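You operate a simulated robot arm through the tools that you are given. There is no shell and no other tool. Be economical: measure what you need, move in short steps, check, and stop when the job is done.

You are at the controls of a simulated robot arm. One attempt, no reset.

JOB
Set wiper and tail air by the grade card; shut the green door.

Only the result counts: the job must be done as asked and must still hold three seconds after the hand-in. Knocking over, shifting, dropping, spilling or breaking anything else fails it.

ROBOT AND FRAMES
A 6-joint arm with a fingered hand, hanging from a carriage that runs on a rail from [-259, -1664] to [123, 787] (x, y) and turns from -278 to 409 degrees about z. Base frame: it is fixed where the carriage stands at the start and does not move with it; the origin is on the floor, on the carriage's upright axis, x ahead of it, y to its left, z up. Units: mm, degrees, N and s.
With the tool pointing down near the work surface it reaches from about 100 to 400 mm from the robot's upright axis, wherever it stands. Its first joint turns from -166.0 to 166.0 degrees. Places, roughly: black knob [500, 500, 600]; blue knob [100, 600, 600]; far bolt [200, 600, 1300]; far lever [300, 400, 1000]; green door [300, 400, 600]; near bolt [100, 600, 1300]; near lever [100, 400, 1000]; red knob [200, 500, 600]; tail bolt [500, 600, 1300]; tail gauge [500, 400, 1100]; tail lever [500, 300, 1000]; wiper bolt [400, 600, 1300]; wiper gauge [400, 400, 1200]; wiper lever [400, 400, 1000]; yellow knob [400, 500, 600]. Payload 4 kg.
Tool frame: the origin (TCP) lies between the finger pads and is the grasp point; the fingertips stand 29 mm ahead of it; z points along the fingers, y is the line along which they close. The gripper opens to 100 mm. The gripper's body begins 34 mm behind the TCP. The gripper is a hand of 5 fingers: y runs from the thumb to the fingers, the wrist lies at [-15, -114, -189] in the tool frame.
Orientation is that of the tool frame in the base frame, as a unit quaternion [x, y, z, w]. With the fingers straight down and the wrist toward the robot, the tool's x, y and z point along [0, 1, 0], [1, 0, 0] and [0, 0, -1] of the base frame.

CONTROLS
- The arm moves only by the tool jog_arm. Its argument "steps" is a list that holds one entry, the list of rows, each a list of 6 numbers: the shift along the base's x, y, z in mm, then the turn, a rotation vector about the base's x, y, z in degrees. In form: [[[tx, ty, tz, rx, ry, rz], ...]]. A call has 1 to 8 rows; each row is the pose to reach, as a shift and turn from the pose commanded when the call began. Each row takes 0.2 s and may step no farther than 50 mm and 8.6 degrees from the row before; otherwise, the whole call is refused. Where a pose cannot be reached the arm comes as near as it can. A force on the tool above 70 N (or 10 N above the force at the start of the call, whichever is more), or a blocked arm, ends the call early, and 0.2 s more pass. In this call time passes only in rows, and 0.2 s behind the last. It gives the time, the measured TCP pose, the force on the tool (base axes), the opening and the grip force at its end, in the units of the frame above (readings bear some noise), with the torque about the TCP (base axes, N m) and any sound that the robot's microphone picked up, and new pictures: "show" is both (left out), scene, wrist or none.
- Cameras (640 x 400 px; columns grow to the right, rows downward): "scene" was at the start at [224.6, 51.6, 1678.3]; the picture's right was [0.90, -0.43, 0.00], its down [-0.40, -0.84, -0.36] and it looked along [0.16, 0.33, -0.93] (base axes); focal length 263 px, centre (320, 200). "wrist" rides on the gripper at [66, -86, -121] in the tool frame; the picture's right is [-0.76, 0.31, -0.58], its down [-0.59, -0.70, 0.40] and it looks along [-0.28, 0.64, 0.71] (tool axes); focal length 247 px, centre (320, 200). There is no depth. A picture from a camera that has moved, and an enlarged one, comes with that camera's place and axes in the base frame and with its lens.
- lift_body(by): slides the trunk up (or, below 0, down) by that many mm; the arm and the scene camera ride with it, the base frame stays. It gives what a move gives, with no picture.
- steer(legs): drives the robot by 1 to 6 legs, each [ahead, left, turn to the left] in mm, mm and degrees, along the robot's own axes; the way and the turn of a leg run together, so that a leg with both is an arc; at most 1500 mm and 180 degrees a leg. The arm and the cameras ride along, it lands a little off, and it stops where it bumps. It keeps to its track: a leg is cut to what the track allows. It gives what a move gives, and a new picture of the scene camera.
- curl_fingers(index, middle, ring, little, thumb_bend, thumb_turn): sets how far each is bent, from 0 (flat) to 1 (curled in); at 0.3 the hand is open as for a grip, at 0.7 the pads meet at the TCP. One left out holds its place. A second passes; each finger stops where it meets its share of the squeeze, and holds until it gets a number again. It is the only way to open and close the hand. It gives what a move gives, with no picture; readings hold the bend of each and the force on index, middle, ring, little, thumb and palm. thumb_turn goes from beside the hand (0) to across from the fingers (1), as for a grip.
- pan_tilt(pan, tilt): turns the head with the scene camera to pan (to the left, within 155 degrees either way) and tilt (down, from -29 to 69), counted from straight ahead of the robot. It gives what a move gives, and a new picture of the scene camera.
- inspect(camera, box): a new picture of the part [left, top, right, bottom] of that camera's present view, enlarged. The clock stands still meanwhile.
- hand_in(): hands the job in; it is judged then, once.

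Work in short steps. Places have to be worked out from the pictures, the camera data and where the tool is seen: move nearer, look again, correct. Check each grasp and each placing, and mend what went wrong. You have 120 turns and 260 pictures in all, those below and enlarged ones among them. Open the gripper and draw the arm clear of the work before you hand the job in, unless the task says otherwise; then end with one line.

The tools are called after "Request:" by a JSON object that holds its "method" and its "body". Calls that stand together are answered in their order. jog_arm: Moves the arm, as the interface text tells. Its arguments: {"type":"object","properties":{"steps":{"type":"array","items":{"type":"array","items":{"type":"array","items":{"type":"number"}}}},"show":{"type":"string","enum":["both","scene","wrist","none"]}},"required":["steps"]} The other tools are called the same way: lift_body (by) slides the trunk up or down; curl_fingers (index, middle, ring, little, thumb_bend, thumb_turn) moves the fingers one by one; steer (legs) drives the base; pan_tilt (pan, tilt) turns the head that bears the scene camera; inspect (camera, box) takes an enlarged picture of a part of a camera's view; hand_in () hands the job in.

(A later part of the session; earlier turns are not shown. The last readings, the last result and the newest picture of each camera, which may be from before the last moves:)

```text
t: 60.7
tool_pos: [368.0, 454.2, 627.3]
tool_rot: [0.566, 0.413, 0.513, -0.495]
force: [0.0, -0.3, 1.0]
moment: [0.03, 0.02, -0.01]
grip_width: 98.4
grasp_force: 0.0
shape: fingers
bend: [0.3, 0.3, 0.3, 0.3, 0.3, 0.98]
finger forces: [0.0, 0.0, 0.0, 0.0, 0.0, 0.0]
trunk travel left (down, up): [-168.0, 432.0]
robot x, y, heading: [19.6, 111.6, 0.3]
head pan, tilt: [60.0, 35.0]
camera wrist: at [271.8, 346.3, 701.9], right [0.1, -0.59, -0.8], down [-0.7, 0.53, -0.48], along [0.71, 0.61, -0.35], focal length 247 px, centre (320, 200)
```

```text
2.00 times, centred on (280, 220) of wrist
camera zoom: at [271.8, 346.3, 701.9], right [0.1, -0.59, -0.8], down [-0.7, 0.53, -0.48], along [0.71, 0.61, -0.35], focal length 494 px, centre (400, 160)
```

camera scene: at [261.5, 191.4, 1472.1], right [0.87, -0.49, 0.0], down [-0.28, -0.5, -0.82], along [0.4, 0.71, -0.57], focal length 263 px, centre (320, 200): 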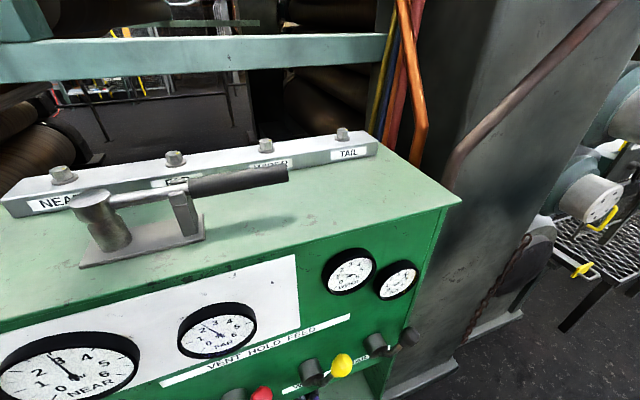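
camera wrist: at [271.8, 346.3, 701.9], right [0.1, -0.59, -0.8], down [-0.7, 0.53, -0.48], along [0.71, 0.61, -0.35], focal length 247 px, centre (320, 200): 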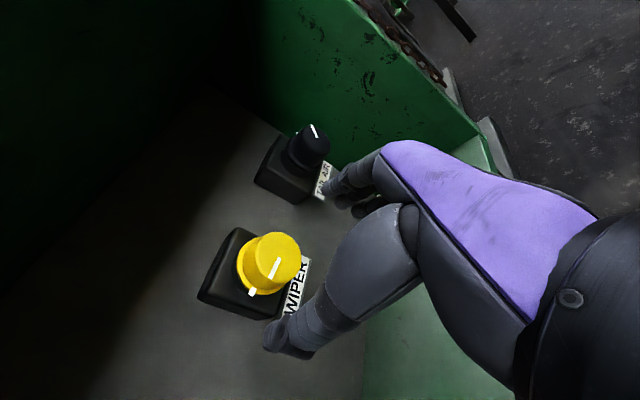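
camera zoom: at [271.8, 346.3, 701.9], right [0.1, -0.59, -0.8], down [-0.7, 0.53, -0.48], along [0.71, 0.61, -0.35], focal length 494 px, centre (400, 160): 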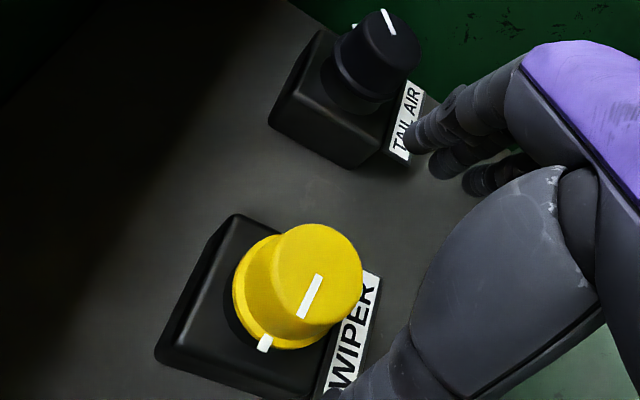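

Evidence suggests the knob centre is higher (z≈637). I pre-roll clockwise again and re-approach 9 mm higher.

Request:
{"method": "jog_arm", "body": {"steps": [[[0, 0, 3, 1.4, 8.3, 0.1], [0, 0, 6, 2.8, 16.6, 0.3], [0, 0, 9, 4.2, 24.8, 0.4], [0, 0, 9, 5.6, 33.1, 0.6], [0, 0, 9, 7.0, 41.4, 0.7], [2, 20, 9, 7.0, 41.4, 0.7], [4, 40, 9, 7.0, 41.4, 0.7], [6, 57, 9, 7.0, 41.4, 0.7]]], "show": "wrist"}}

Request:
{"method": "inspect", "body": {"camera": "wrist", "box": [200, 160, 440, 360]}}

```text
t: 62.5
tool_pos: [376.5, 516.5, 637.1]
tool_rot: [0.677, 0.183, 0.301, -0.647]
force: [-0.1, 0.3, -0.7]
moment: [0.0, 0.06, 0.02]
grip_width: 98.5
grasp_force: 0.0
shape: fingers
bend: [0.3, 0.3, 0.3, 0.3, 0.3, 0.98]
finger forces: [0.0, 0.0, 0.0, 0.0, 0.0, 0.0]
trunk travel left (down, up): [-168.0, 432.0]
robot x, y, heading: [16.4, 110.4, 0.5]
head pan, tilt: [60.0, 35.0]
camera wrist: at [349.6, 395.9, 743.9], right [-0.47, -0.49, -0.73], down [-0.82, 0.54, 0.17], along [0.32, 0.68, -0.66], focal length 247 px, centre (320, 200)
```

wrist: 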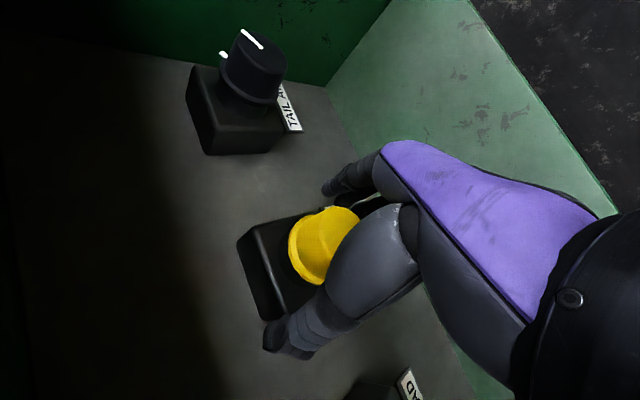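

```text
2.00 times, centred on (320, 260) of wrist
camera zoom: at [349.6, 395.9, 743.9], right [-0.47, -0.49, -0.73], down [-0.82, 0.54, 0.17], along [0.32, 0.68, -0.66], focal length 494 px, centre (320, 80)
```

zoom: 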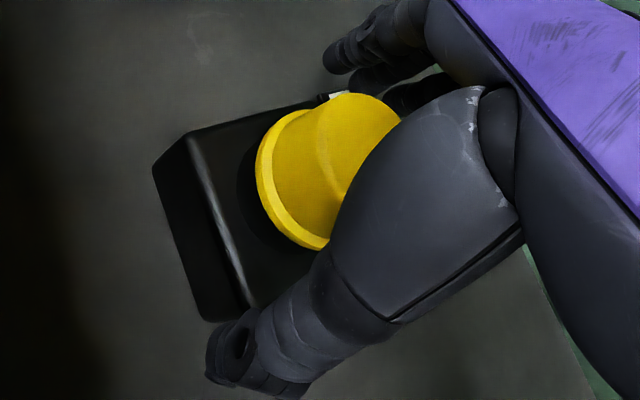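

Now I grip more firmly.

Request:
{"method": "curl_fingers", "body": {"index": 0.85, "middle": 0.85, "ring": 0.85, "little": 0.85, "thumb_bend": 0.85}}

Request:
{"method": "jog_arm", "body": {"steps": [[[0, 0, 0, -1.4, -8.3, -0.1], [0, 0, 0, -2.8, -16.6, -0.3], [0, 0, 0, -4.2, -24.8, -0.4]]], "show": "wrist"}}

Request:
{"method": "inspect", "body": {"camera": "scene", "box": [310, 230, 430, 310]}}

```text
t: 63.5
tool_pos: [376.4, 513.2, 635.6]
tool_rot: [0.679, 0.182, 0.3, -0.645]
force: [4.2, -5.2, -8.7]
moment: [-0.25, 0.26, 0.01]
grip_width: 39.7
grasp_force: 19.9
shape: fingers
bend: [0.57, 0.56, 0.85, 0.85, 0.56, 0.94]
finger forces: [11.4, 16.3, 0.0, 0.0, 12.4, 0.0]
trunk travel left (down, up): [-168.0, 432.0]
robot x, y, heading: [18.5, 109.7, 0.7]
head pan, tilt: [60.0, 35.0]
```

```text
t: 64.3
tool_pos: [372.9, 513.6, 635.4]
tool_rot: [0.623, 0.326, 0.432, -0.564]
force: [3.5, 1.0, -19.4]
moment: [-0.39, 1.6, 0.14]
grip_width: 38.9
grasp_force: 34.9
shape: fingers
bend: [0.54, 0.56, 0.85, 0.85, 0.59, 0.86]
finger forces: [16.1, 34.7, 0.0, 0.0, 19.0, 0.1]
trunk travel left (down, up): [-168.0, 432.0]
robot x, y, heading: [18.2, 111.6, 0.4]
head pan, tilt: [60.0, 35.0]
camera wrist: at [302.9, 400.9, 729.6], right [-0.14, -0.55, -0.82], down [-0.81, 0.55, -0.23], along [0.58, 0.63, -0.52], focal length 247 px, centre (320, 200)
```

wrist: 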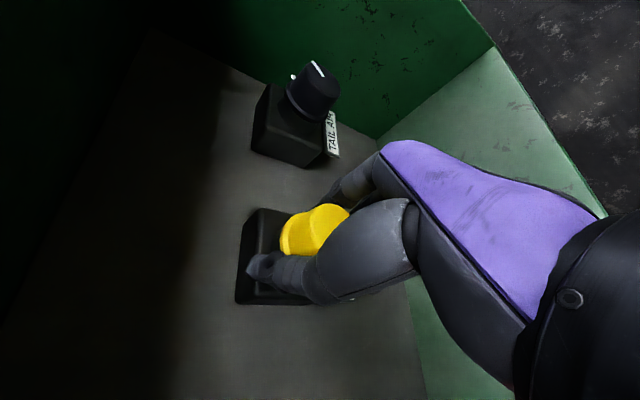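

```text
5.00 times, centred on (370, 270) of scene
camera zoom: at [261.1, 190.6, 1471.7], right [0.87, -0.49, 0.0], down [-0.28, -0.5, -0.82], along [0.4, 0.71, -0.57], focal length 1315 px, centre (70, -150)
```

zoom: 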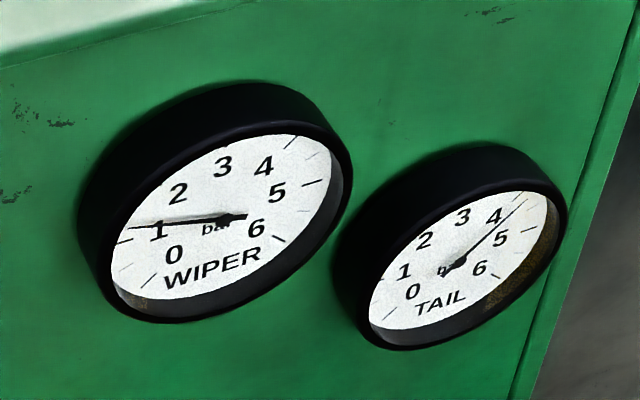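

The wiper needle has dropped to ~1.2, so the knob is turning. I continue the CCW turn.

Request:
{"method": "jog_arm", "body": {"steps": [[[0, 0, 0, -1.4, -8.3, -0.1], [0, 0, 0, -2.8, -16.6, -0.3], [0, 0, 0, -4.2, -24.8, -0.4]]], "show": "wrist"}}

Request:
{"method": "inspect", "body": {"camera": "scene", "box": [310, 230, 430, 310]}}

```text
t: 65.1
tool_pos: [371.1, 511.1, 629.1]
tool_rot: [0.542, 0.455, 0.54, -0.456]
force: [4.9, -2.2, -22.3]
moment: [0.09, 0.25, 0.0]
grip_width: 31.9
grasp_force: 17.4
shape: fingers
bend: [0.51, 0.62, 0.85, 0.85, 0.63, 0.97]
finger forces: [19.5, 0.0, 0.0, 0.0, 15.5, 0.0]
trunk travel left (down, up): [-168.0, 432.0]
robot x, y, heading: [17.0, 112.6, 0.5]
head pan, tilt: [60.0, 35.0]
camera wrist: at [266.2, 406.7, 695.2], right [0.2, -0.62, -0.76], down [-0.63, 0.51, -0.59], along [0.75, 0.59, -0.29], focal length 247 px, centre (320, 200)
```

wrist: 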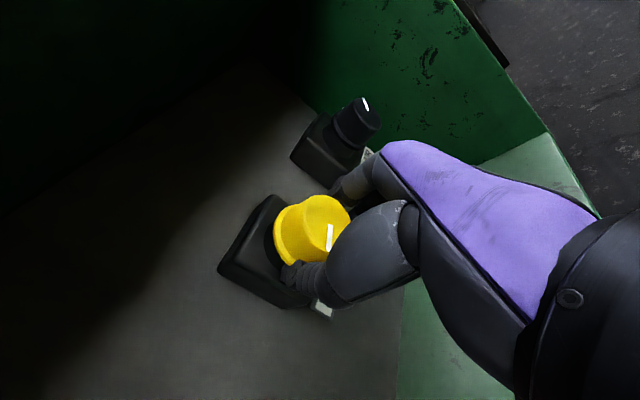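

```text
5.00 times, centred on (370, 270) of scene
camera zoom: at [260.4, 191.5, 1471.0], right [0.87, -0.49, 0.0], down [-0.28, -0.5, -0.82], along [0.4, 0.71, -0.57], focal length 1315 px, centre (70, -150)
```

zoom: 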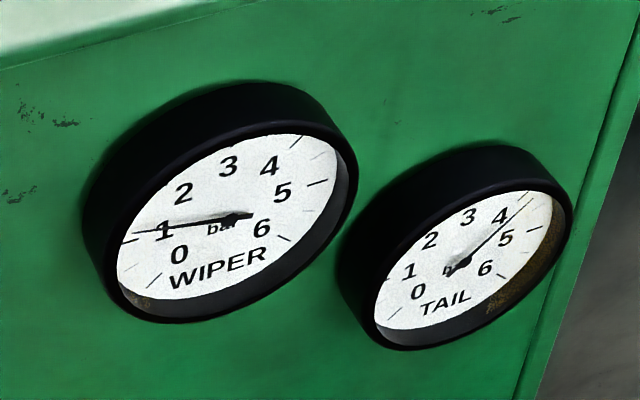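

It's at ~1.1 bar and the middle finger slipped. I ratchet: open, roll back clockwise in place, re-grip, and turn again.

Request:
{"method": "curl_fingers", "body": {"index": 0.3, "middle": 0.3, "ring": 0.3, "little": 0.3, "thumb_bend": 0.3}}

Request:
{"method": "jog_arm", "body": {"steps": [[[0, 0, 0, 1.4, 8.3, 0.1], [0, 0, 0, 2.8, 16.6, 0.3], [0, 0, 0, 4.2, 24.8, 0.4], [0, 0, 0, 5.6, 33.1, 0.6], [0, 0, 0, 7.0, 41.4, 0.7], [0, 0, 0, 8.4, 49.7, 0.8]]], "show": "wrist"}}

Request:
{"method": "curl_fingers", "body": {"index": 0.9, "middle": 0.9, "ring": 0.9, "little": 0.9, "thumb_bend": 0.9}}

```text
t: 66.1
tool_pos: [375.8, 514.4, 637.3]
tool_rot: [0.534, 0.453, 0.548, -0.458]
force: [0.1, -0.1, 0.2]
moment: [0.0, 0.02, 0.0]
grip_width: 98.2
grasp_force: 0.1
shape: fingers
bend: [0.3, 0.3, 0.3, 0.3, 0.3, 0.98]
finger forces: [0.0, 0.0, 0.1, 0.0, 0.0, 0.1]
trunk travel left (down, up): [-168.0, 432.0]
robot x, y, heading: [16.2, 111.6, 0.6]
head pan, tilt: [60.0, 35.0]
```

```text
t: 67.5
tool_pos: [373.4, 515.0, 637.6]
tool_rot: [0.678, 0.182, 0.298, -0.647]
force: [0.8, 0.4, -0.3]
moment: [0.0, 0.03, 0.03]
grip_width: 98.2
grasp_force: 0.0
shape: fingers
bend: [0.3, 0.3, 0.3, 0.3, 0.3, 0.98]
finger forces: [0.0, 0.1, 0.0, 0.1, 0.1, 0.0]
trunk travel left (down, up): [-168.0, 432.0]
robot x, y, heading: [17.9, 112.1, 0.5]
head pan, tilt: [60.0, 35.0]
camera wrist: at [349.1, 393.9, 743.7], right [-0.48, -0.49, -0.73], down [-0.82, 0.54, 0.17], along [0.31, 0.68, -0.66], focal length 247 px, centre (320, 200)
```

wrist: 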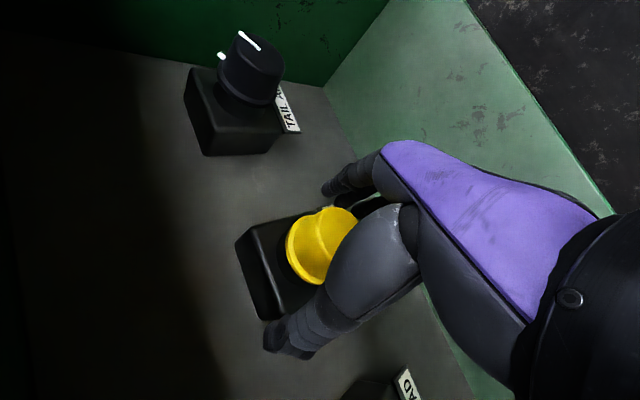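

```text
t: 68.5
tool_pos: [376.1, 513.1, 636.7]
tool_rot: [0.679, 0.183, 0.3, -0.645]
force: [6.9, -2.3, -12.7]
moment: [-0.26, 0.21, -0.18]
grip_width: 41.2
grasp_force: 17.9
shape: fingers
bend: [0.57, 0.57, 0.9, 0.9, 0.52, 0.95]
finger forces: [11.1, 14.2, 1.9, 0.0, 8.5, 0.0]
trunk travel left (down, up): [-168.0, 432.0]
robot x, y, heading: [15.6, 110.2, 0.7]
head pan, tilt: [60.0, 35.0]
```

I turn again with a slight shift toward the fingers' side to balance the grip.

Request:
{"method": "jog_arm", "body": {"steps": [[[2, 0, -3, 0, 0, 0], [2, 0, -3, -1.4, -8.3, -0.1], [2, 0, -3, -2.8, -16.6, -0.3], [2, 0, -3, -4.2, -24.8, -0.4], [1, 0, -4, -5.6, -33.1, -0.6]]], "show": "wrist"}}

Request:
{"method": "inspect", "body": {"camera": "scene", "box": [310, 230, 430, 310]}}

```text
t: 69.7
tool_pos: [374.4, 510.8, 631.2]
tool_rot: [0.597, 0.371, 0.473, -0.531]
force: [3.7, -3.5, -17.8]
moment: [-0.44, 1.08, 0.31]
grip_width: 32.2
grasp_force: 28.9
shape: fingers
bend: [0.55, 0.59, 0.9, 0.9, 0.58, 0.91]
finger forces: [12.8, 27.3, 0.1, 0.0, 17.0, 0.1]
trunk travel left (down, up): [-168.0, 432.0]
robot x, y, heading: [15.8, 111.6, 0.6]
head pan, tilt: [60.0, 35.0]
camera wrist: at [291.2, 401.5, 717.5], right [-0.02, -0.57, -0.82], down [-0.76, 0.54, -0.36], along [0.65, 0.61, -0.45], focal length 247 px, centre (320, 200)
```

wrist: 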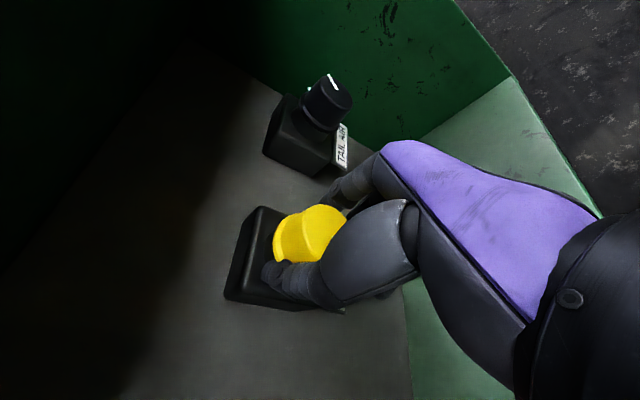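

```text
5.00 times, centred on (370, 270) of scene
camera zoom: at [261.2, 189.7, 1471.7], right [0.87, -0.49, 0.0], down [-0.28, -0.5, -0.82], along [0.4, 0.71, -0.57], focal length 1315 px, centre (70, -150)
```

zoom: 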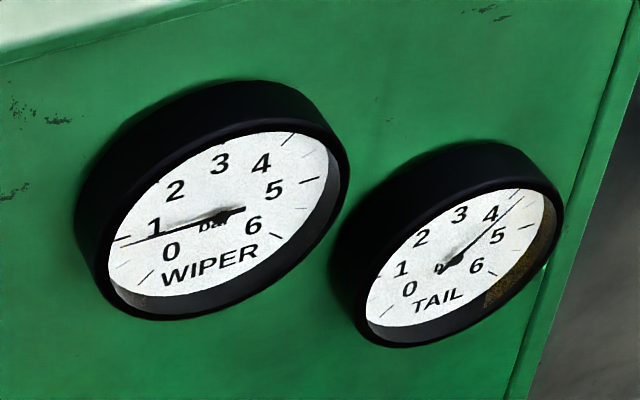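

Now about 0.9 bar. I continue this turn.

Request:
{"method": "jog_arm", "body": {"steps": [[[0, 2, -1, -1.4, -8.3, -0.1], [0, 3, -1, -2.8, -16.6, -0.3]]], "show": "none"}}

Request:
{"method": "inspect", "body": {"camera": "scene", "box": [310, 230, 430, 310]}}

```text
t: 70.3
tool_pos: [378.5, 511.5, 633.2]
tool_rot: [0.535, 0.454, 0.549, -0.455]
force: [3.1, -15.7, -10.3]
moment: [0.03, 0.15, 0.67]
grip_width: 32.7
grasp_force: 23.8
shape: fingers
bend: [0.56, 0.67, 0.9, 0.9, 0.58, 0.98]
finger forces: [12.3, 1.0, 0.0, 0.0, 33.5, 0.0]
trunk travel left (down, up): [-168.0, 432.0]
robot x, y, heading: [19.1, 112.6, 0.3]
head pan, tilt: [60.0, 35.0]
```

```text
5.00 times, centred on (370, 270) of scene
camera zoom: at [261.9, 188.0, 1472.3], right [0.87, -0.49, 0.0], down [-0.28, -0.5, -0.82], along [0.4, 0.71, -0.58], focal length 1315 px, centre (70, -150)
```

zoom: 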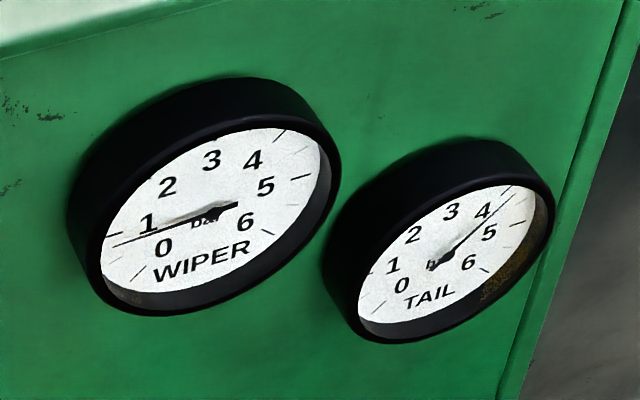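

About 0.8 bar. Another ratchet cycle, starting from a larger pre-roll.

Request:
{"method": "curl_fingers", "body": {"index": 0.3, "middle": 0.3, "ring": 0.3, "little": 0.3, "thumb_bend": 0.3}}

Request:
{"method": "jog_arm", "body": {"steps": [[[0, -3, 0, 1.4, 8.3, 0.1], [0, -3, 0, 2.8, 16.6, 0.3], [0, -3, 0, 4.2, 24.8, 0.4], [0, -3, 0, 5.6, 33.1, 0.6], [0, -3, 0, 7.0, 41.4, 0.7], [0, -3, 1, 8.4, 49.7, 0.8], [0, -3, 2, 9.8, 58, 1]]], "show": "wrist"}}

Request:
{"method": "curl_fingers", "body": {"index": 0.9, "middle": 0.9, "ring": 0.9, "little": 0.9, "thumb_bend": 0.9}}

Request:
{"method": "jog_arm", "body": {"steps": [[[0, 0, 0, -1.4, -8.3, -0.1], [0, 0, 0, -2.8, -16.6, -0.3], [0, 0, 0, -4.2, -24.8, -0.4]]], "show": "none"}}

Request:
{"method": "inspect", "body": {"camera": "scene", "box": [310, 230, 430, 310]}}

```text
t: 71.3
tool_pos: [376.8, 519.4, 633.5]
tool_rot: [0.533, 0.453, 0.547, -0.459]
force: [-0.5, 0.0, 0.5]
moment: [0.0, -0.03, 0.05]
grip_width: 98.3
grasp_force: 0.1
shape: fingers
bend: [0.3, 0.3, 0.3, 0.3, 0.3, 0.98]
finger forces: [0.0, 0.0, 0.0, 0.1, 0.0, 0.1]
trunk travel left (down, up): [-168.0, 432.0]
robot x, y, heading: [19.0, 110.3, 0.5]
head pan, tilt: [60.0, 35.0]
```

```text
t: 72.9
tool_pos: [374.1, 512.3, 635.3]
tool_rot: [0.689, 0.13, 0.253, -0.666]
force: [-0.6, -0.1, -0.5]
moment: [-0.02, 0.01, 0.0]
grip_width: 98.3
grasp_force: 0.0
shape: fingers
bend: [0.3, 0.3, 0.3, 0.3, 0.3, 0.98]
finger forces: [0.0, 0.0, 0.0, 0.0, 0.0, 0.0]
trunk travel left (down, up): [-168.0, 432.0]
robot x, y, heading: [17.7, 111.4, 0.7]
head pan, tilt: [60.0, 35.0]
camera wrist: at [365.1, 390.4, 741.1], right [-0.58, -0.47, -0.67], down [-0.79, 0.54, 0.3], along [0.22, 0.7, -0.68], focal length 247 px, centre (320, 200)
```

wrist: 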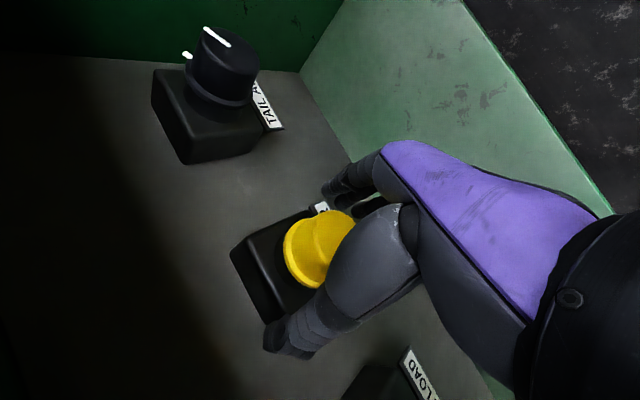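

```text
t: 73.9
tool_pos: [375.0, 512.3, 634.0]
tool_rot: [0.69, 0.132, 0.252, -0.665]
force: [4.5, 0.5, -12.4]
moment: [-0.21, 0.13, 0.0]
grip_width: 40.6
grasp_force: 17.1
shape: fingers
bend: [0.73, 0.59, 0.9, 0.9, 0.52, 0.95]
finger forces: [10.9, 14.4, 1.5, 0.0, 8.3, 0.1]
trunk travel left (down, up): [-168.0, 432.0]
robot x, y, heading: [17.0, 113.4, 0.5]
head pan, tilt: [60.0, 35.0]
```

```text
t: 74.7
tool_pos: [374.1, 512.7, 631.9]
tool_rot: [0.645, 0.28, 0.39, -0.594]
force: [5.1, 2.7, -17.0]
moment: [-0.38, 1.26, 0.02]
grip_width: 39.6
grasp_force: 27.4
shape: fingers
bend: [0.55, 0.59, 0.9, 0.9, 0.54, 0.87]
finger forces: [12.1, 26.7, 0.0, 0.0, 16.0, 0.0]
trunk travel left (down, up): [-168.0, 432.0]
robot x, y, heading: [19.6, 115.8, 0.6]
head pan, tilt: [60.0, 35.0]
```

```text
5.00 times, centred on (370, 270) of scene
camera zoom: at [261.3, 190.7, 1471.9], right [0.87, -0.49, 0.0], down [-0.28, -0.5, -0.82], along [0.4, 0.71, -0.57], focal length 1315 px, centre (70, -150)
```

zoom: 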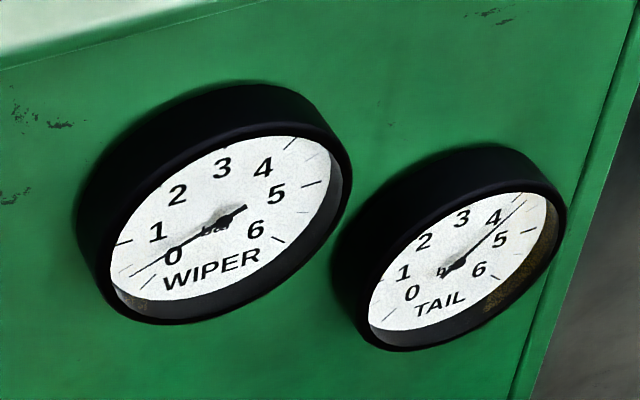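

Needle is near 0.5 now. I zoom further for a reading.

Request:
{"method": "inspect", "body": {"camera": "scene", "box": [324, 250, 384, 298]}}

```text
8.33 times, centred on (354, 274) of scene
camera zoom: at [261.3, 190.7, 1471.9], right [0.87, -0.49, 0.0], down [-0.28, -0.5, -0.82], along [0.4, 0.71, -0.57], focal length 2192 px, centre (37, -417)
```

zoom: 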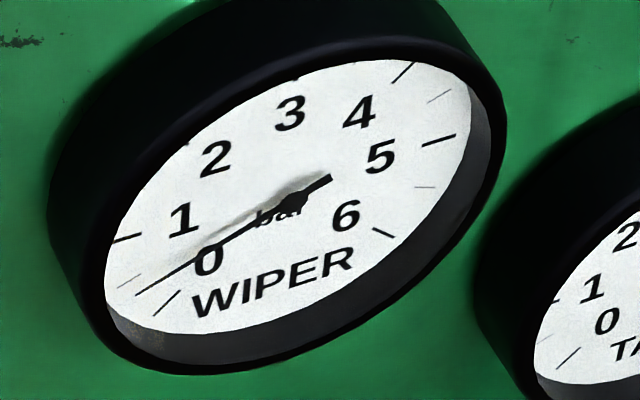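

Correcting for parallax the needle is right on the 0.5 tick. I release, back off, and verify.

Request:
{"method": "curl_fingers", "body": {"index": 0.3, "middle": 0.3, "ring": 0.3, "little": 0.3, "thumb_bend": 0.3}}

Request:
{"method": "jog_arm", "body": {"steps": [[[-5, -30, 0, 0, 0, 0], [-10, -60, 0, 0, 0, 0], [-15, -90, 0, 0, 0, 0]]], "show": "wrist"}}

Request:
{"method": "inspect", "body": {"camera": "scene", "box": [324, 250, 384, 298]}}

Request:
{"method": "inspect", "body": {"camera": "scene", "box": [365, 250, 425, 298]}}

```text
t: 75.7
tool_pos: [375.8, 514.4, 634.7]
tool_rot: [0.642, 0.279, 0.393, -0.596]
force: [-0.4, 0.3, 0.6]
moment: [-0.03, 0.0, -0.01]
grip_width: 98.3
grasp_force: 0.0
shape: fingers
bend: [0.3, 0.3, 0.3, 0.3, 0.3, 0.97]
finger forces: [0.0, 0.0, 0.0, 0.0, 0.1, 0.0]
trunk travel left (down, up): [-168.0, 432.0]
robot x, y, heading: [18.5, 110.3, 0.4]
head pan, tilt: [60.0, 35.0]
```

```text
t: 76.5
tool_pos: [358.5, 425.3, 633.7]
tool_rot: [0.644, 0.278, 0.391, -0.596]
force: [0.1, -0.2, 0.0]
moment: [-0.03, -0.01, -0.01]
grip_width: 98.5
grasp_force: 0.1
shape: fingers
bend: [0.3, 0.3, 0.3, 0.3, 0.3, 0.98]
finger forces: [0.0, 0.1, 0.1, 0.1, 0.0, 0.0]
trunk travel left (down, up): [-168.0, 432.0]
robot x, y, heading: [16.9, 113.4, 0.5]
head pan, tilt: [60.0, 35.0]
camera wrist: at [302.3, 310.2, 734.0], right [-0.25, -0.53, -0.81], down [-0.83, 0.55, -0.1], along [0.5, 0.65, -0.58], focal length 247 px, centre (320, 200)
```

wrist: 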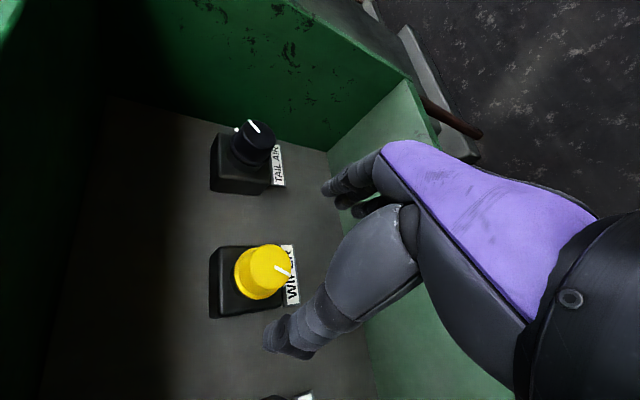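

```text
8.33 times, centred on (354, 274) of scene
camera zoom: at [261.2, 190.7, 1471.9], right [0.87, -0.49, 0.0], down [-0.28, -0.5, -0.82], along [0.4, 0.71, -0.57], focal length 2192 px, centre (37, -417)
```

zoom: 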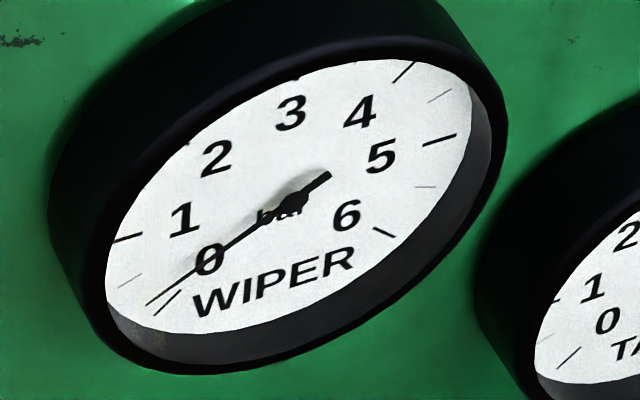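

```text
8.33 times, centred on (395, 274) of scene
camera zoom: at [261.2, 190.7, 1471.9], right [0.87, -0.49, 0.0], down [-0.28, -0.5, -0.82], along [0.4, 0.71, -0.57], focal length 2192 px, centre (-305, -417)
```

zoom: 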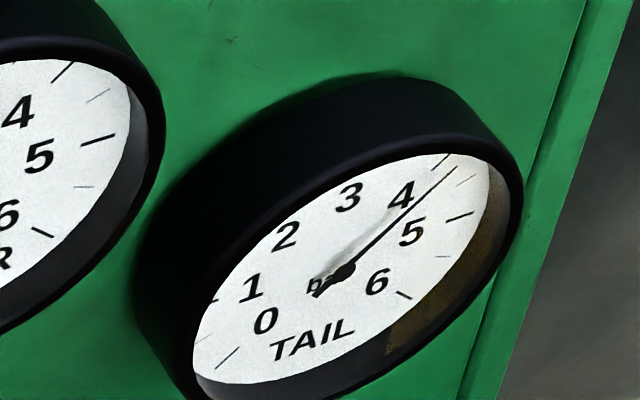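

The gauge lags: it now computes to ~0.31. I let a moment pass and re-read to see if it has settled.

Request:
{"method": "pan_tilt", "body": {"pan": 56, "tilt": 46}}

Request:
{"method": "inspect", "body": {"camera": "scene", "box": [290, 180, 370, 240]}}

```text
t: 77.3
tool_pos: [358.5, 426.0, 634.6]
tool_rot: [0.643, 0.279, 0.391, -0.596]
force: [-0.2, 0.3, -0.2]
moment: [-0.02, -0.05, 0.03]
grip_width: 98.2
grasp_force: 0.0
shape: fingers
bend: [0.3, 0.3, 0.3, 0.3, 0.3, 0.98]
finger forces: [0.0, 0.1, 0.1, 0.0, 0.0, 0.0]
trunk travel left (down, up): [-168.0, 432.0]
robot x, y, heading: [15.7, 113.4, 0.5]
head pan, tilt: [56.0, 46.0]
camera scene: at [262.4, 181.5, 1455.8], right [0.83, -0.55, 0.0], down [-0.4, -0.6, -0.7], along [0.38, 0.58, -0.72], focal length 263 px, centre (320, 200)
```

scene: 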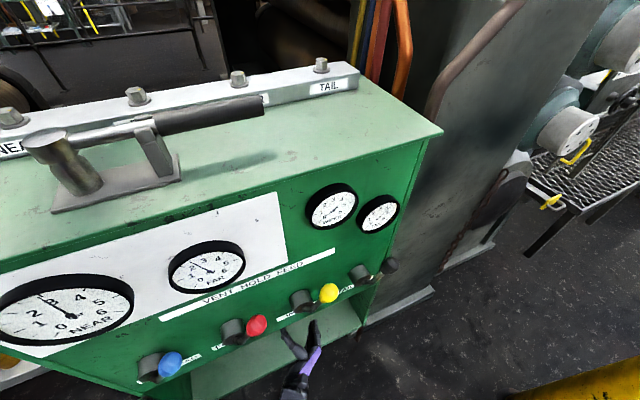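

```text
6.67 times, centred on (330, 210) of scene
camera zoom: at [262.4, 181.5, 1455.8], right [0.83, -0.55, 0.0], down [-0.4, -0.6, -0.7], along [0.38, 0.58, -0.72], focal length 1753 px, centre (253, 133)
```

zoom: 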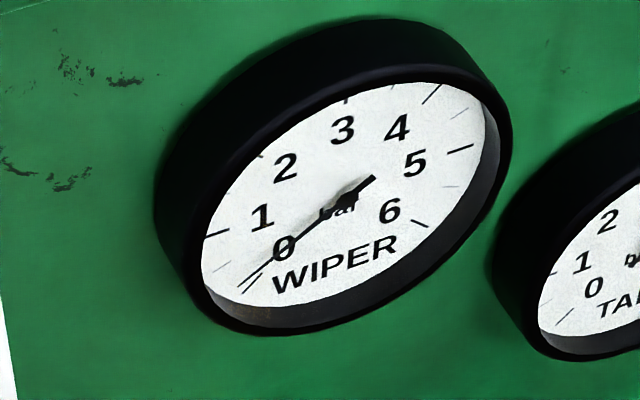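

It has settled at ≈0.28, so a ~10° clockwise correction is needed. I re-approach with a smaller pre-roll and grip.

Request:
{"method": "jog_arm", "body": {"steps": [[[0, 0, 0, -1.4, -8.3, -0.1], [0, 0, 0, -2.8, -16.6, -0.3], [0, 0, 0, -4.2, -24.8, -0.4], [5, 30, 0, -4.2, -24.8, -0.4], [10, 60, 0, -4.2, -24.8, -0.4], [15, 88, 0, -4.2, -24.8, -0.4]]], "show": "wrist"}}

Request:
{"method": "curl_fingers", "body": {"index": 0.9, "middle": 0.9, "ring": 0.9, "little": 0.9, "thumb_bend": 0.9}}

Request:
{"method": "inspect", "body": {"camera": "scene", "box": [290, 180, 370, 240]}}

```text
t: 78.7
tool_pos: [374.5, 514.7, 635.1]
tool_rot: [0.566, 0.413, 0.512, -0.498]
force: [-1.4, 0.0, -0.4]
moment: [0.03, 0.02, 0.03]
grip_width: 98.4
grasp_force: 0.0
shape: fingers
bend: [0.3, 0.3, 0.3, 0.3, 0.3, 0.98]
finger forces: [0.1, 0.1, 0.0, 0.1, 0.0, 0.0]
trunk travel left (down, up): [-168.0, 432.0]
robot x, y, heading: [13.8, 108.1, 0.6]
head pan, tilt: [56.0, 46.0]
camera wrist: at [279.0, 406.0, 710.0], right [0.1, -0.59, -0.8], down [-0.7, 0.53, -0.48], along [0.71, 0.61, -0.36], focal length 247 px, centre (320, 200)
```

wrist: 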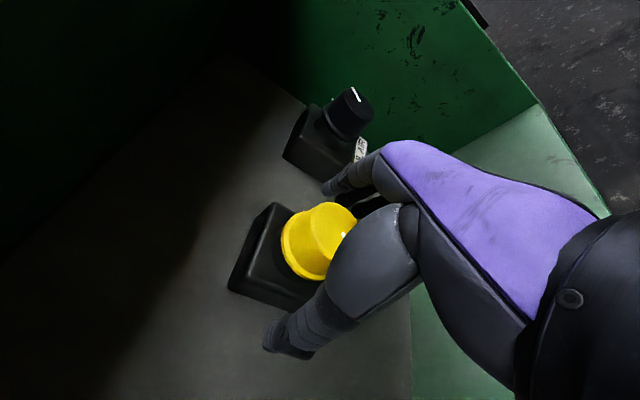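

```text
t: 79.7
tool_pos: [376.7, 511.8, 634.8]
tool_rot: [0.566, 0.413, 0.512, -0.497]
force: [9.0, -0.6, -5.6]
moment: [-0.2, 0.0, -0.08]
grip_width: 36.5
grasp_force: 15.7
shape: fingers
bend: [0.56, 0.56, 0.9, 0.9, 0.58, 0.98]
finger forces: [11.1, 8.9, 0.0, 0.0, 10.9, 0.0]
trunk travel left (down, up): [-168.0, 432.0]
robot x, y, heading: [18.6, 112.1, 0.4]
head pan, tilt: [56.0, 46.0]
```

```text
6.67 times, centred on (330, 210) of scene
camera zoom: at [263.5, 181.0, 1456.0], right [0.83, -0.55, 0.0], down [-0.4, -0.6, -0.69], along [0.38, 0.58, -0.72], focal length 1753 px, centre (253, 133)
```

zoom: 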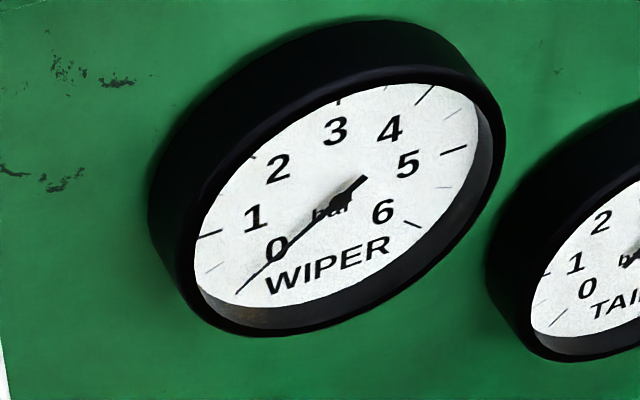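

It reads ~0.17 now. I turn clockwise in steps.

Request:
{"method": "jog_arm", "body": {"steps": [[[0, 0, 0, 1.4, 8.3, 0.1], [0, 0, 0, 2.8, 16.6, 0.3], [0, 0, 0, 3.5, 20.7, 0.35], [0, 0, 0, 3.5, 20.7, 0.35], [0, 0, 0, 3.5, 20.7, 0.35], [0, 0, 0, 3.5, 20.7, 0.35], [0, 0, 0, 3.5, 20.7, 0.35], [0, 0, 0, 3.5, 20.7, 0.35]]], "show": "none"}}

Request:
{"method": "inspect", "body": {"camera": "scene", "box": [290, 180, 370, 240]}}

```text
t: 81.5
tool_pos: [379.1, 511.8, 635.8]
tool_rot: [0.632, 0.303, 0.414, -0.581]
force: [6.9, -1.9, 5.6]
moment: [-0.03, -0.99, -0.34]
grip_width: 37.6
grasp_force: 24.6
shape: fingers
bend: [0.58, 0.53, 0.9, 0.9, 0.57, 1.0]
finger forces: [8.9, 22.8, 2.8, 0.0, 15.1, 0.1]
trunk travel left (down, up): [-168.0, 432.0]
robot x, y, heading: [17.5, 110.8, 0.8]
head pan, tilt: [56.0, 46.0]
```

```text
6.67 times, centred on (330, 210) of scene
camera zoom: at [263.7, 181.3, 1456.2], right [0.83, -0.55, 0.0], down [-0.4, -0.6, -0.7], along [0.38, 0.58, -0.72], focal length 1753 px, centre (253, 133)
```

zoom: 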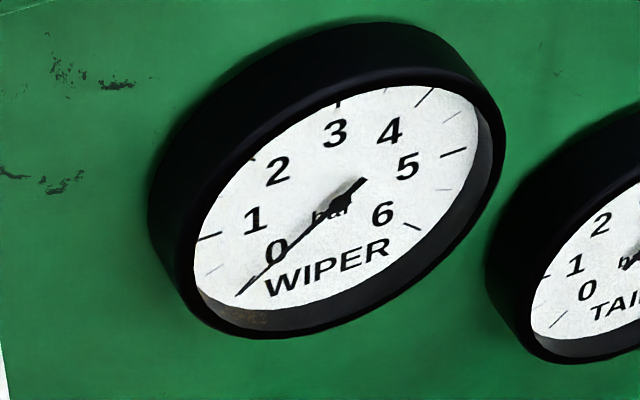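

No change yet (torque −1.0, below breakaway). A bit more.

Request:
{"method": "jog_arm", "body": {"steps": [[[0, 0, 0, 1.0, 6, 0.1], [0, 0, 0, 2.0, 12, 0.2], [0, 0, 0, 2.0, 12, 0.2], [0, 0, 0, 2.0, 12, 0.2], [0, 0, 0, 2.0, 12, 0.2]]], "show": "none"}}

Request:
{"method": "inspect", "body": {"camera": "scene", "box": [290, 180, 370, 240]}}

```text
t: 82.7
tool_pos: [374.5, 510.6, 633.1]
tool_rot: [0.662, 0.234, 0.347, -0.621]
force: [-0.7, 3.3, -11.2]
moment: [-0.35, 0.13, 0.05]
grip_width: 33.6
grasp_force: 16.7
shape: fingers
bend: [0.56, 0.58, 0.9, 0.9, 0.6, 0.99]
finger forces: [11.7, 7.9, 0.1, 0.0, 12.9, 0.0]
trunk travel left (down, up): [-168.0, 432.0]
robot x, y, heading: [20.5, 114.7, 0.6]
head pan, tilt: [56.0, 46.0]
```

```text
6.67 times, centred on (330, 210) of scene
camera zoom: at [262.1, 181.6, 1455.6], right [0.83, -0.55, 0.0], down [-0.4, -0.6, -0.69], along [0.38, 0.58, -0.72], focal length 1753 px, centre (253, 133)
```

zoom: 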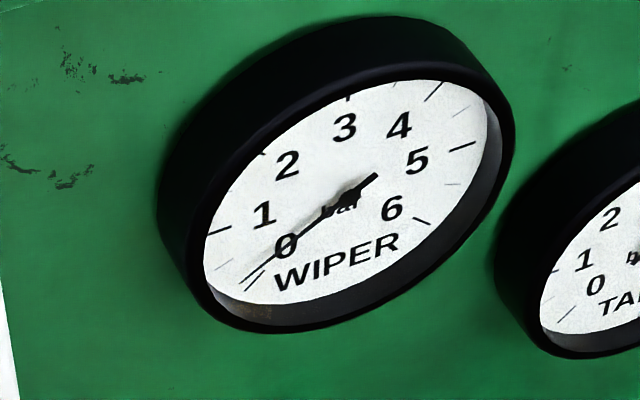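

It rose to ~0.28. I continue clockwise.

Request:
{"method": "jog_arm", "body": {"steps": [[[0, 0, 0, 1.4, 8.3, 0.1], [0, 0, 0, 2.8, 16.6, 0.3], [0, 0, 0, 3.5, 20.7, 0.35], [0, 0, 0, 3.5, 20.7, 0.35], [0, 0, 0, 3.5, 20.7, 0.35]]], "show": "none"}}

Request:
{"method": "inspect", "body": {"camera": "scene", "box": [290, 180, 370, 240]}}

```text
t: 83.9
tool_pos: [373.3, 510.9, 635.6]
tool_rot: [0.694, 0.108, 0.229, -0.674]
force: [-4.0, 2.0, -8.9]
moment: [-0.29, -0.04, 0.04]
grip_width: 33.2
grasp_force: 15.0
shape: fingers
bend: [0.56, 0.58, 0.9, 0.9, 0.6, 1.0]
finger forces: [11.5, 5.6, 0.1, 0.1, 12.9, 0.1]
trunk travel left (down, up): [-168.0, 432.0]
robot x, y, heading: [18.0, 113.9, 0.6]
head pan, tilt: [56.0, 46.0]
```

```text
6.67 times, centred on (330, 210) of scene
camera zoom: at [261.6, 181.5, 1455.5], right [0.83, -0.55, 0.0], down [-0.4, -0.6, -0.69], along [0.38, 0.58, -0.72], focal length 1753 px, centre (253, 133)
```

zoom: 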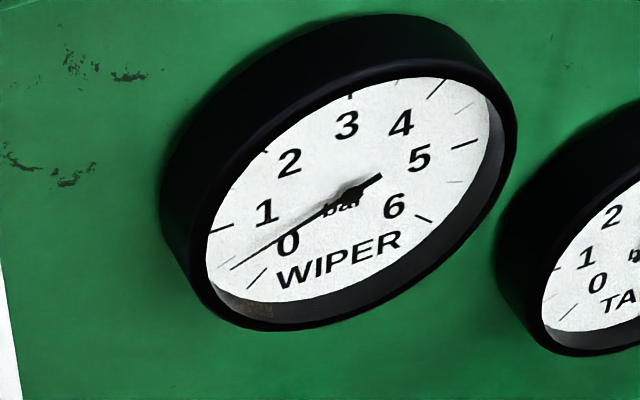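

Now ≈0.52 with no residual torque. I release, back out, and check after settling.

Request:
{"method": "curl_fingers", "body": {"index": 0.3, "middle": 0.3, "ring": 0.3, "little": 0.3, "thumb_bend": 0.3}}

Request:
{"method": "jog_arm", "body": {"steps": [[[-5, -30, 0, 0, 0, 0], [-10, -60, 0, 0, 0, 0], [-15, -90, 0, 0, 0, 0]]], "show": "wrist"}}

Request:
{"method": "inspect", "body": {"camera": "scene", "box": [290, 180, 370, 240]}}

```text
t: 84.9
tool_pos: [375.7, 511.6, 636.5]
tool_rot: [0.693, 0.109, 0.229, -0.674]
force: [0.3, 0.1, 0.6]
moment: [0.03, -0.02, 0.0]
grip_width: 98.2
grasp_force: 0.0
shape: fingers
bend: [0.3, 0.3, 0.3, 0.3, 0.3, 0.98]
finger forces: [0.0, 0.0, 0.0, 0.1, 0.0, 0.1]
trunk travel left (down, up): [-168.0, 432.0]
robot x, y, heading: [18.6, 111.6, 0.3]
head pan, tilt: [56.0, 46.0]
```

```text
t: 85.7
tool_pos: [360.1, 421.8, 634.4]
tool_rot: [0.694, 0.109, 0.229, -0.674]
force: [-0.2, 0.1, -0.4]
moment: [-0.01, 0.01, 0.03]
grip_width: 98.6
grasp_force: 0.1
shape: fingers
bend: [0.3, 0.3, 0.3, 0.3, 0.3, 0.98]
finger forces: [0.0, 0.0, 0.0, 0.0, 0.0, 0.0]
trunk travel left (down, up): [-168.0, 432.0]
robot x, y, heading: [17.0, 117.1, 0.6]
head pan, tilt: [56.0, 46.0]
camera wrist: at [356.7, 297.6, 739.2], right [-0.62, -0.47, -0.63], down [-0.77, 0.53, 0.35], along [0.17, 0.7, -0.69], focal length 247 px, centre (320, 200)
```

wrist: 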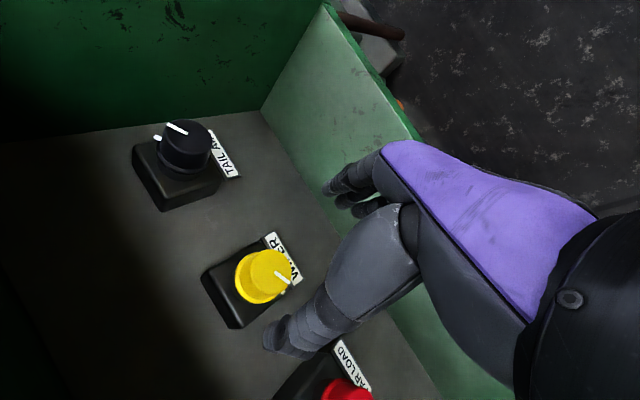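

```text
6.67 times, centred on (330, 210) of scene
camera zoom: at [262.3, 181.2, 1455.7], right [0.83, -0.55, 0.0], down [-0.4, -0.6, -0.69], along [0.38, 0.58, -0.72], focal length 1753 px, centre (253, 133)
```

zoom: 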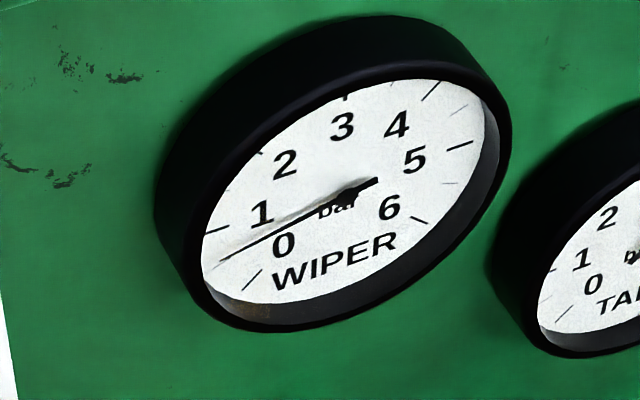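

It reads ~0.67 and may still be settling; I'll re-check shortly. Meanwhile I retract and drive 80 mm closer for the tail knob (face ≈(518,490,636)).

Request:
{"method": "jog_arm", "body": {"steps": [[[15, -35, 0, 0, 0, 0], [35, -70, 0, 0, 0, 0], [60, -100, 0, 0, 0, 0]]], "show": "none"}}

Request:
{"method": "inspect", "body": {"camera": "scene", "box": [290, 180, 370, 240]}}

Request:
{"method": "steer", "body": {"legs": [[12, 80, 0]]}}

Request:
{"method": "inspect", "body": {"camera": "scene", "box": [310, 210, 430, 290]}}

```text
t: 86.5
tool_pos: [421.9, 320.6, 637.1]
tool_rot: [0.694, 0.11, 0.229, -0.674]
force: [0.4, -0.4, 0.3]
moment: [0.02, -0.02, -0.02]
grip_width: 98.5
grasp_force: 0.0
shape: fingers
bend: [0.3, 0.3, 0.3, 0.3, 0.3, 0.98]
finger forces: [0.1, 0.1, 0.1, 0.0, 0.0, 0.0]
trunk travel left (down, up): [-168.0, 432.0]
robot x, y, heading: [17.9, 110.6, 0.5]
head pan, tilt: [56.0, 46.0]
```

```text
6.67 times, centred on (330, 210) of scene
camera zoom: at [262.8, 181.1, 1455.9], right [0.83, -0.55, 0.0], down [-0.4, -0.6, -0.69], along [0.38, 0.58, -0.72], focal length 1753 px, centre (253, 133)
```

zoom: 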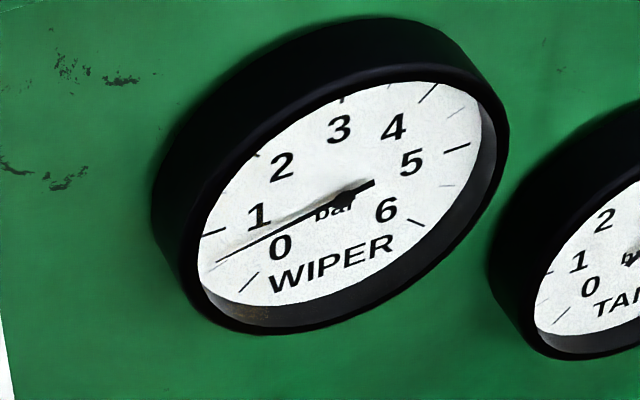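

```text
t: 87.5
tool_pos: [432.6, 401.2, 637.5]
tool_rot: [0.694, 0.109, 0.229, -0.674]
force: [-0.2, 0.2, -0.3]
moment: [-0.03, 0.01, 0.0]
grip_width: 98.3
grasp_force: 0.1
shape: fingers
bend: [0.3, 0.3, 0.3, 0.3, 0.3, 0.98]
finger forces: [0.1, 0.1, 0.0, 0.0, 0.1, 0.0]
trunk travel left (down, up): [-168.0, 432.0]
robot x, y, heading: [30.6, 191.3, 0.3]
head pan, tilt: [56.0, 46.0]
camera scene: at [274.8, 260.9, 1455.8], right [0.83, -0.55, 0.0], down [-0.4, -0.6, -0.7], along [0.38, 0.58, -0.72], focal length 263 px, centre (320, 200)
```

scene: 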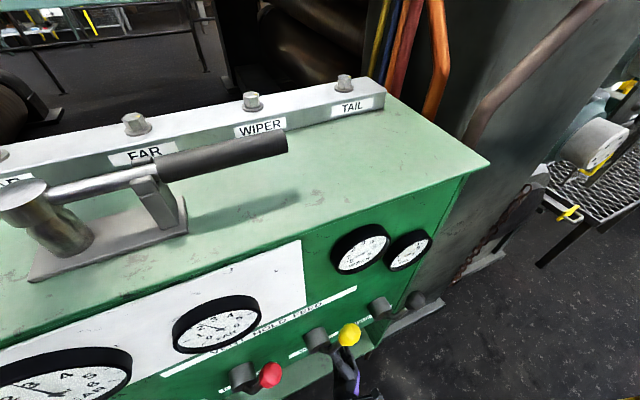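

```text
5.00 times, centred on (370, 250) of scene
camera zoom: at [274.8, 260.9, 1455.8], right [0.83, -0.55, 0.0], down [-0.4, -0.6, -0.7], along [0.38, 0.58, -0.72], focal length 1315 px, centre (70, -50)
```

zoom: 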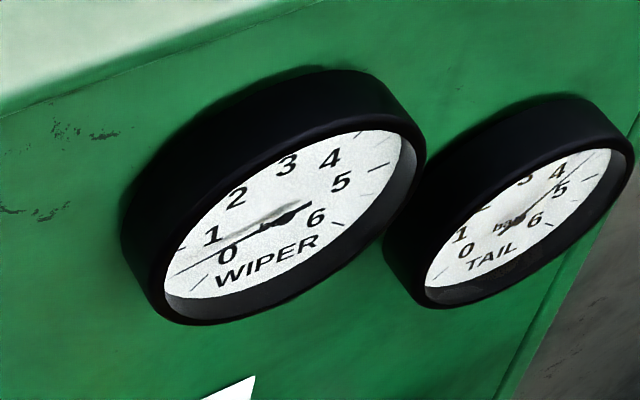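

The wiper is settling near 0.75–0.8 (the gauge lags ~1–2 s), so it needs another small trim later. Now the tail knob: shift right, roll slightly back to 54°, and look.

Request:
{"method": "jog_arm", "body": {"steps": [[[37, 0, 0, -1.4, -8.3, -0.1], [73, 0, 0, -1.4, -8.3, -0.1], [75, 20, 0, -1.4, -8.3, -0.1], [79, 40, 0, -1.4, -8.3, -0.1]]], "show": "wrist"}}

Request:
{"method": "inspect", "body": {"camera": "wrist", "box": [180, 140, 420, 340]}}

```text
t: 88.5
tool_pos: [511.6, 442.4, 636.4]
tool_rot: [0.683, 0.16, 0.279, -0.656]
force: [0.2, -0.1, 0.2]
moment: [-0.02, 0.02, -0.01]
grip_width: 98.2
grasp_force: 0.1
shape: fingers
bend: [0.3, 0.3, 0.3, 0.3, 0.3, 0.98]
finger forces: [0.1, 0.1, 0.0, 0.0, 0.1, 0.1]
trunk travel left (down, up): [-168.0, 432.0]
robot x, y, heading: [30.1, 190.5, 0.8]
head pan, tilt: [56.0, 46.0]
camera wrist: at [493.0, 320.8, 742.7], right [-0.52, -0.48, -0.7], down [-0.81, 0.54, 0.23], along [0.27, 0.69, -0.67], focal length 247 px, centre (320, 200)
```

wrist: 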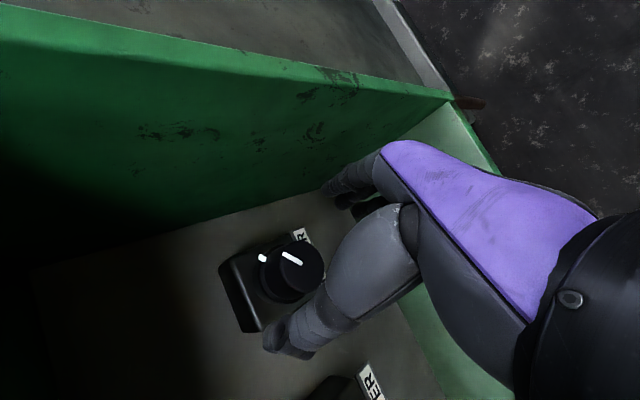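

```text
2.00 times, centred on (300, 240) of wrist
camera zoom: at [493.0, 320.8, 742.7], right [-0.52, -0.48, -0.7], down [-0.81, 0.54, 0.23], along [0.27, 0.69, -0.67], focal length 494 px, centre (360, 120)
```

zoom: 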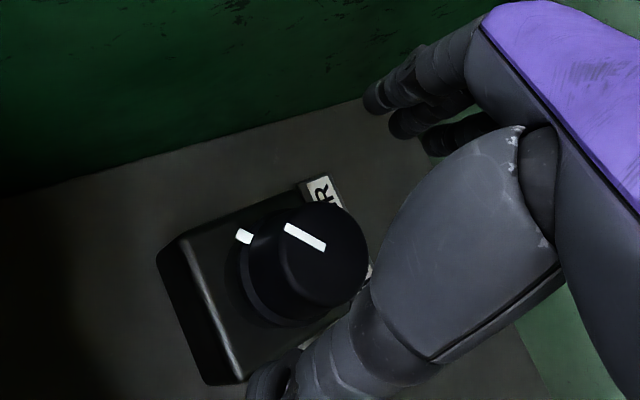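

Knob is nearly in line. I advance to surround it, grip, and turn CCW ~33°.

Request:
{"method": "jog_arm", "body": {"steps": [[[1, 16, 0, 0, 0, 0], [2, 32, 0, 0, 0, 0], [4, 46, 0, 0, 0, 0]]], "show": "wrist"}}

Request:
{"method": "curl_fingers", "body": {"index": 0.9, "middle": 0.9, "ring": 0.9, "little": 0.9, "thumb_bend": 0.9}}

Request:
{"method": "inspect", "body": {"camera": "scene", "box": [380, 220, 440, 280]}}

```text
t: 89.3
tool_pos: [518.0, 488.9, 636.5]
tool_rot: [0.683, 0.16, 0.279, -0.656]
force: [0.4, 0.0, 0.5]
moment: [-0.01, 0.02, 0.0]
grip_width: 98.1
grasp_force: 0.0
shape: fingers
bend: [0.3, 0.3, 0.3, 0.3, 0.3, 0.98]
finger forces: [0.0, 0.1, 0.0, 0.0, 0.1, 0.0]
trunk travel left (down, up): [-168.0, 432.0]
robot x, y, heading: [29.0, 191.5, 0.3]
head pan, tilt: [56.0, 46.0]
camera wrist: at [497.5, 366.0, 743.5], right [-0.52, -0.48, -0.7], down [-0.81, 0.54, 0.23], along [0.27, 0.69, -0.67], focal length 247 px, centre (320, 200)
```

wrist: 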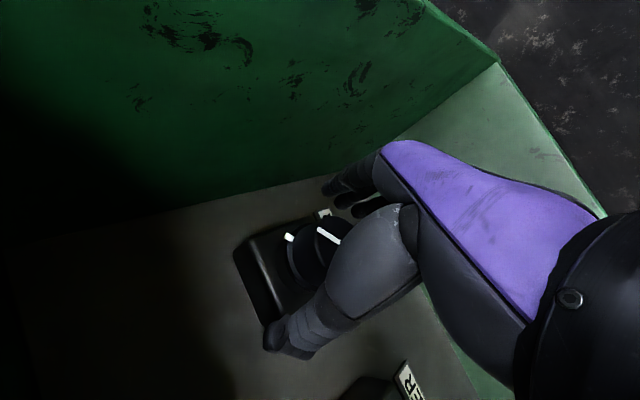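

```text
t: 90.3
tool_pos: [513.0, 488.9, 635.6]
tool_rot: [0.684, 0.16, 0.277, -0.656]
force: [0.4, 7.2, -11.6]
moment: [0.09, -0.04, -0.1]
grip_width: 30.1
grasp_force: 21.7
shape: fingers
bend: [0.56, 0.64, 0.89, 0.9, 0.62, 0.95]
finger forces: [10.9, 11.9, 7.3, 0.0, 13.2, 0.0]
trunk travel left (down, up): [-168.0, 432.0]
robot x, y, heading: [26.2, 187.3, 0.5]
head pan, tilt: [56.0, 46.0]
```

```text
6.67 times, centred on (410, 250) of scene
camera zoom: at [274.4, 261.3, 1455.6], right [0.83, -0.55, 0.0], down [-0.4, -0.6, -0.69], along [0.38, 0.58, -0.72], focal length 1753 px, centre (-280, -133)
```

zoom: 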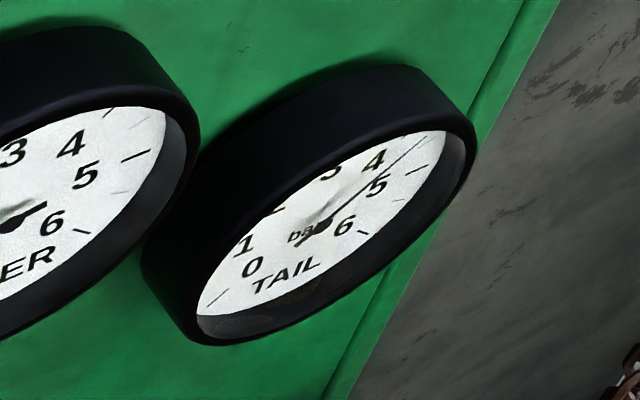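

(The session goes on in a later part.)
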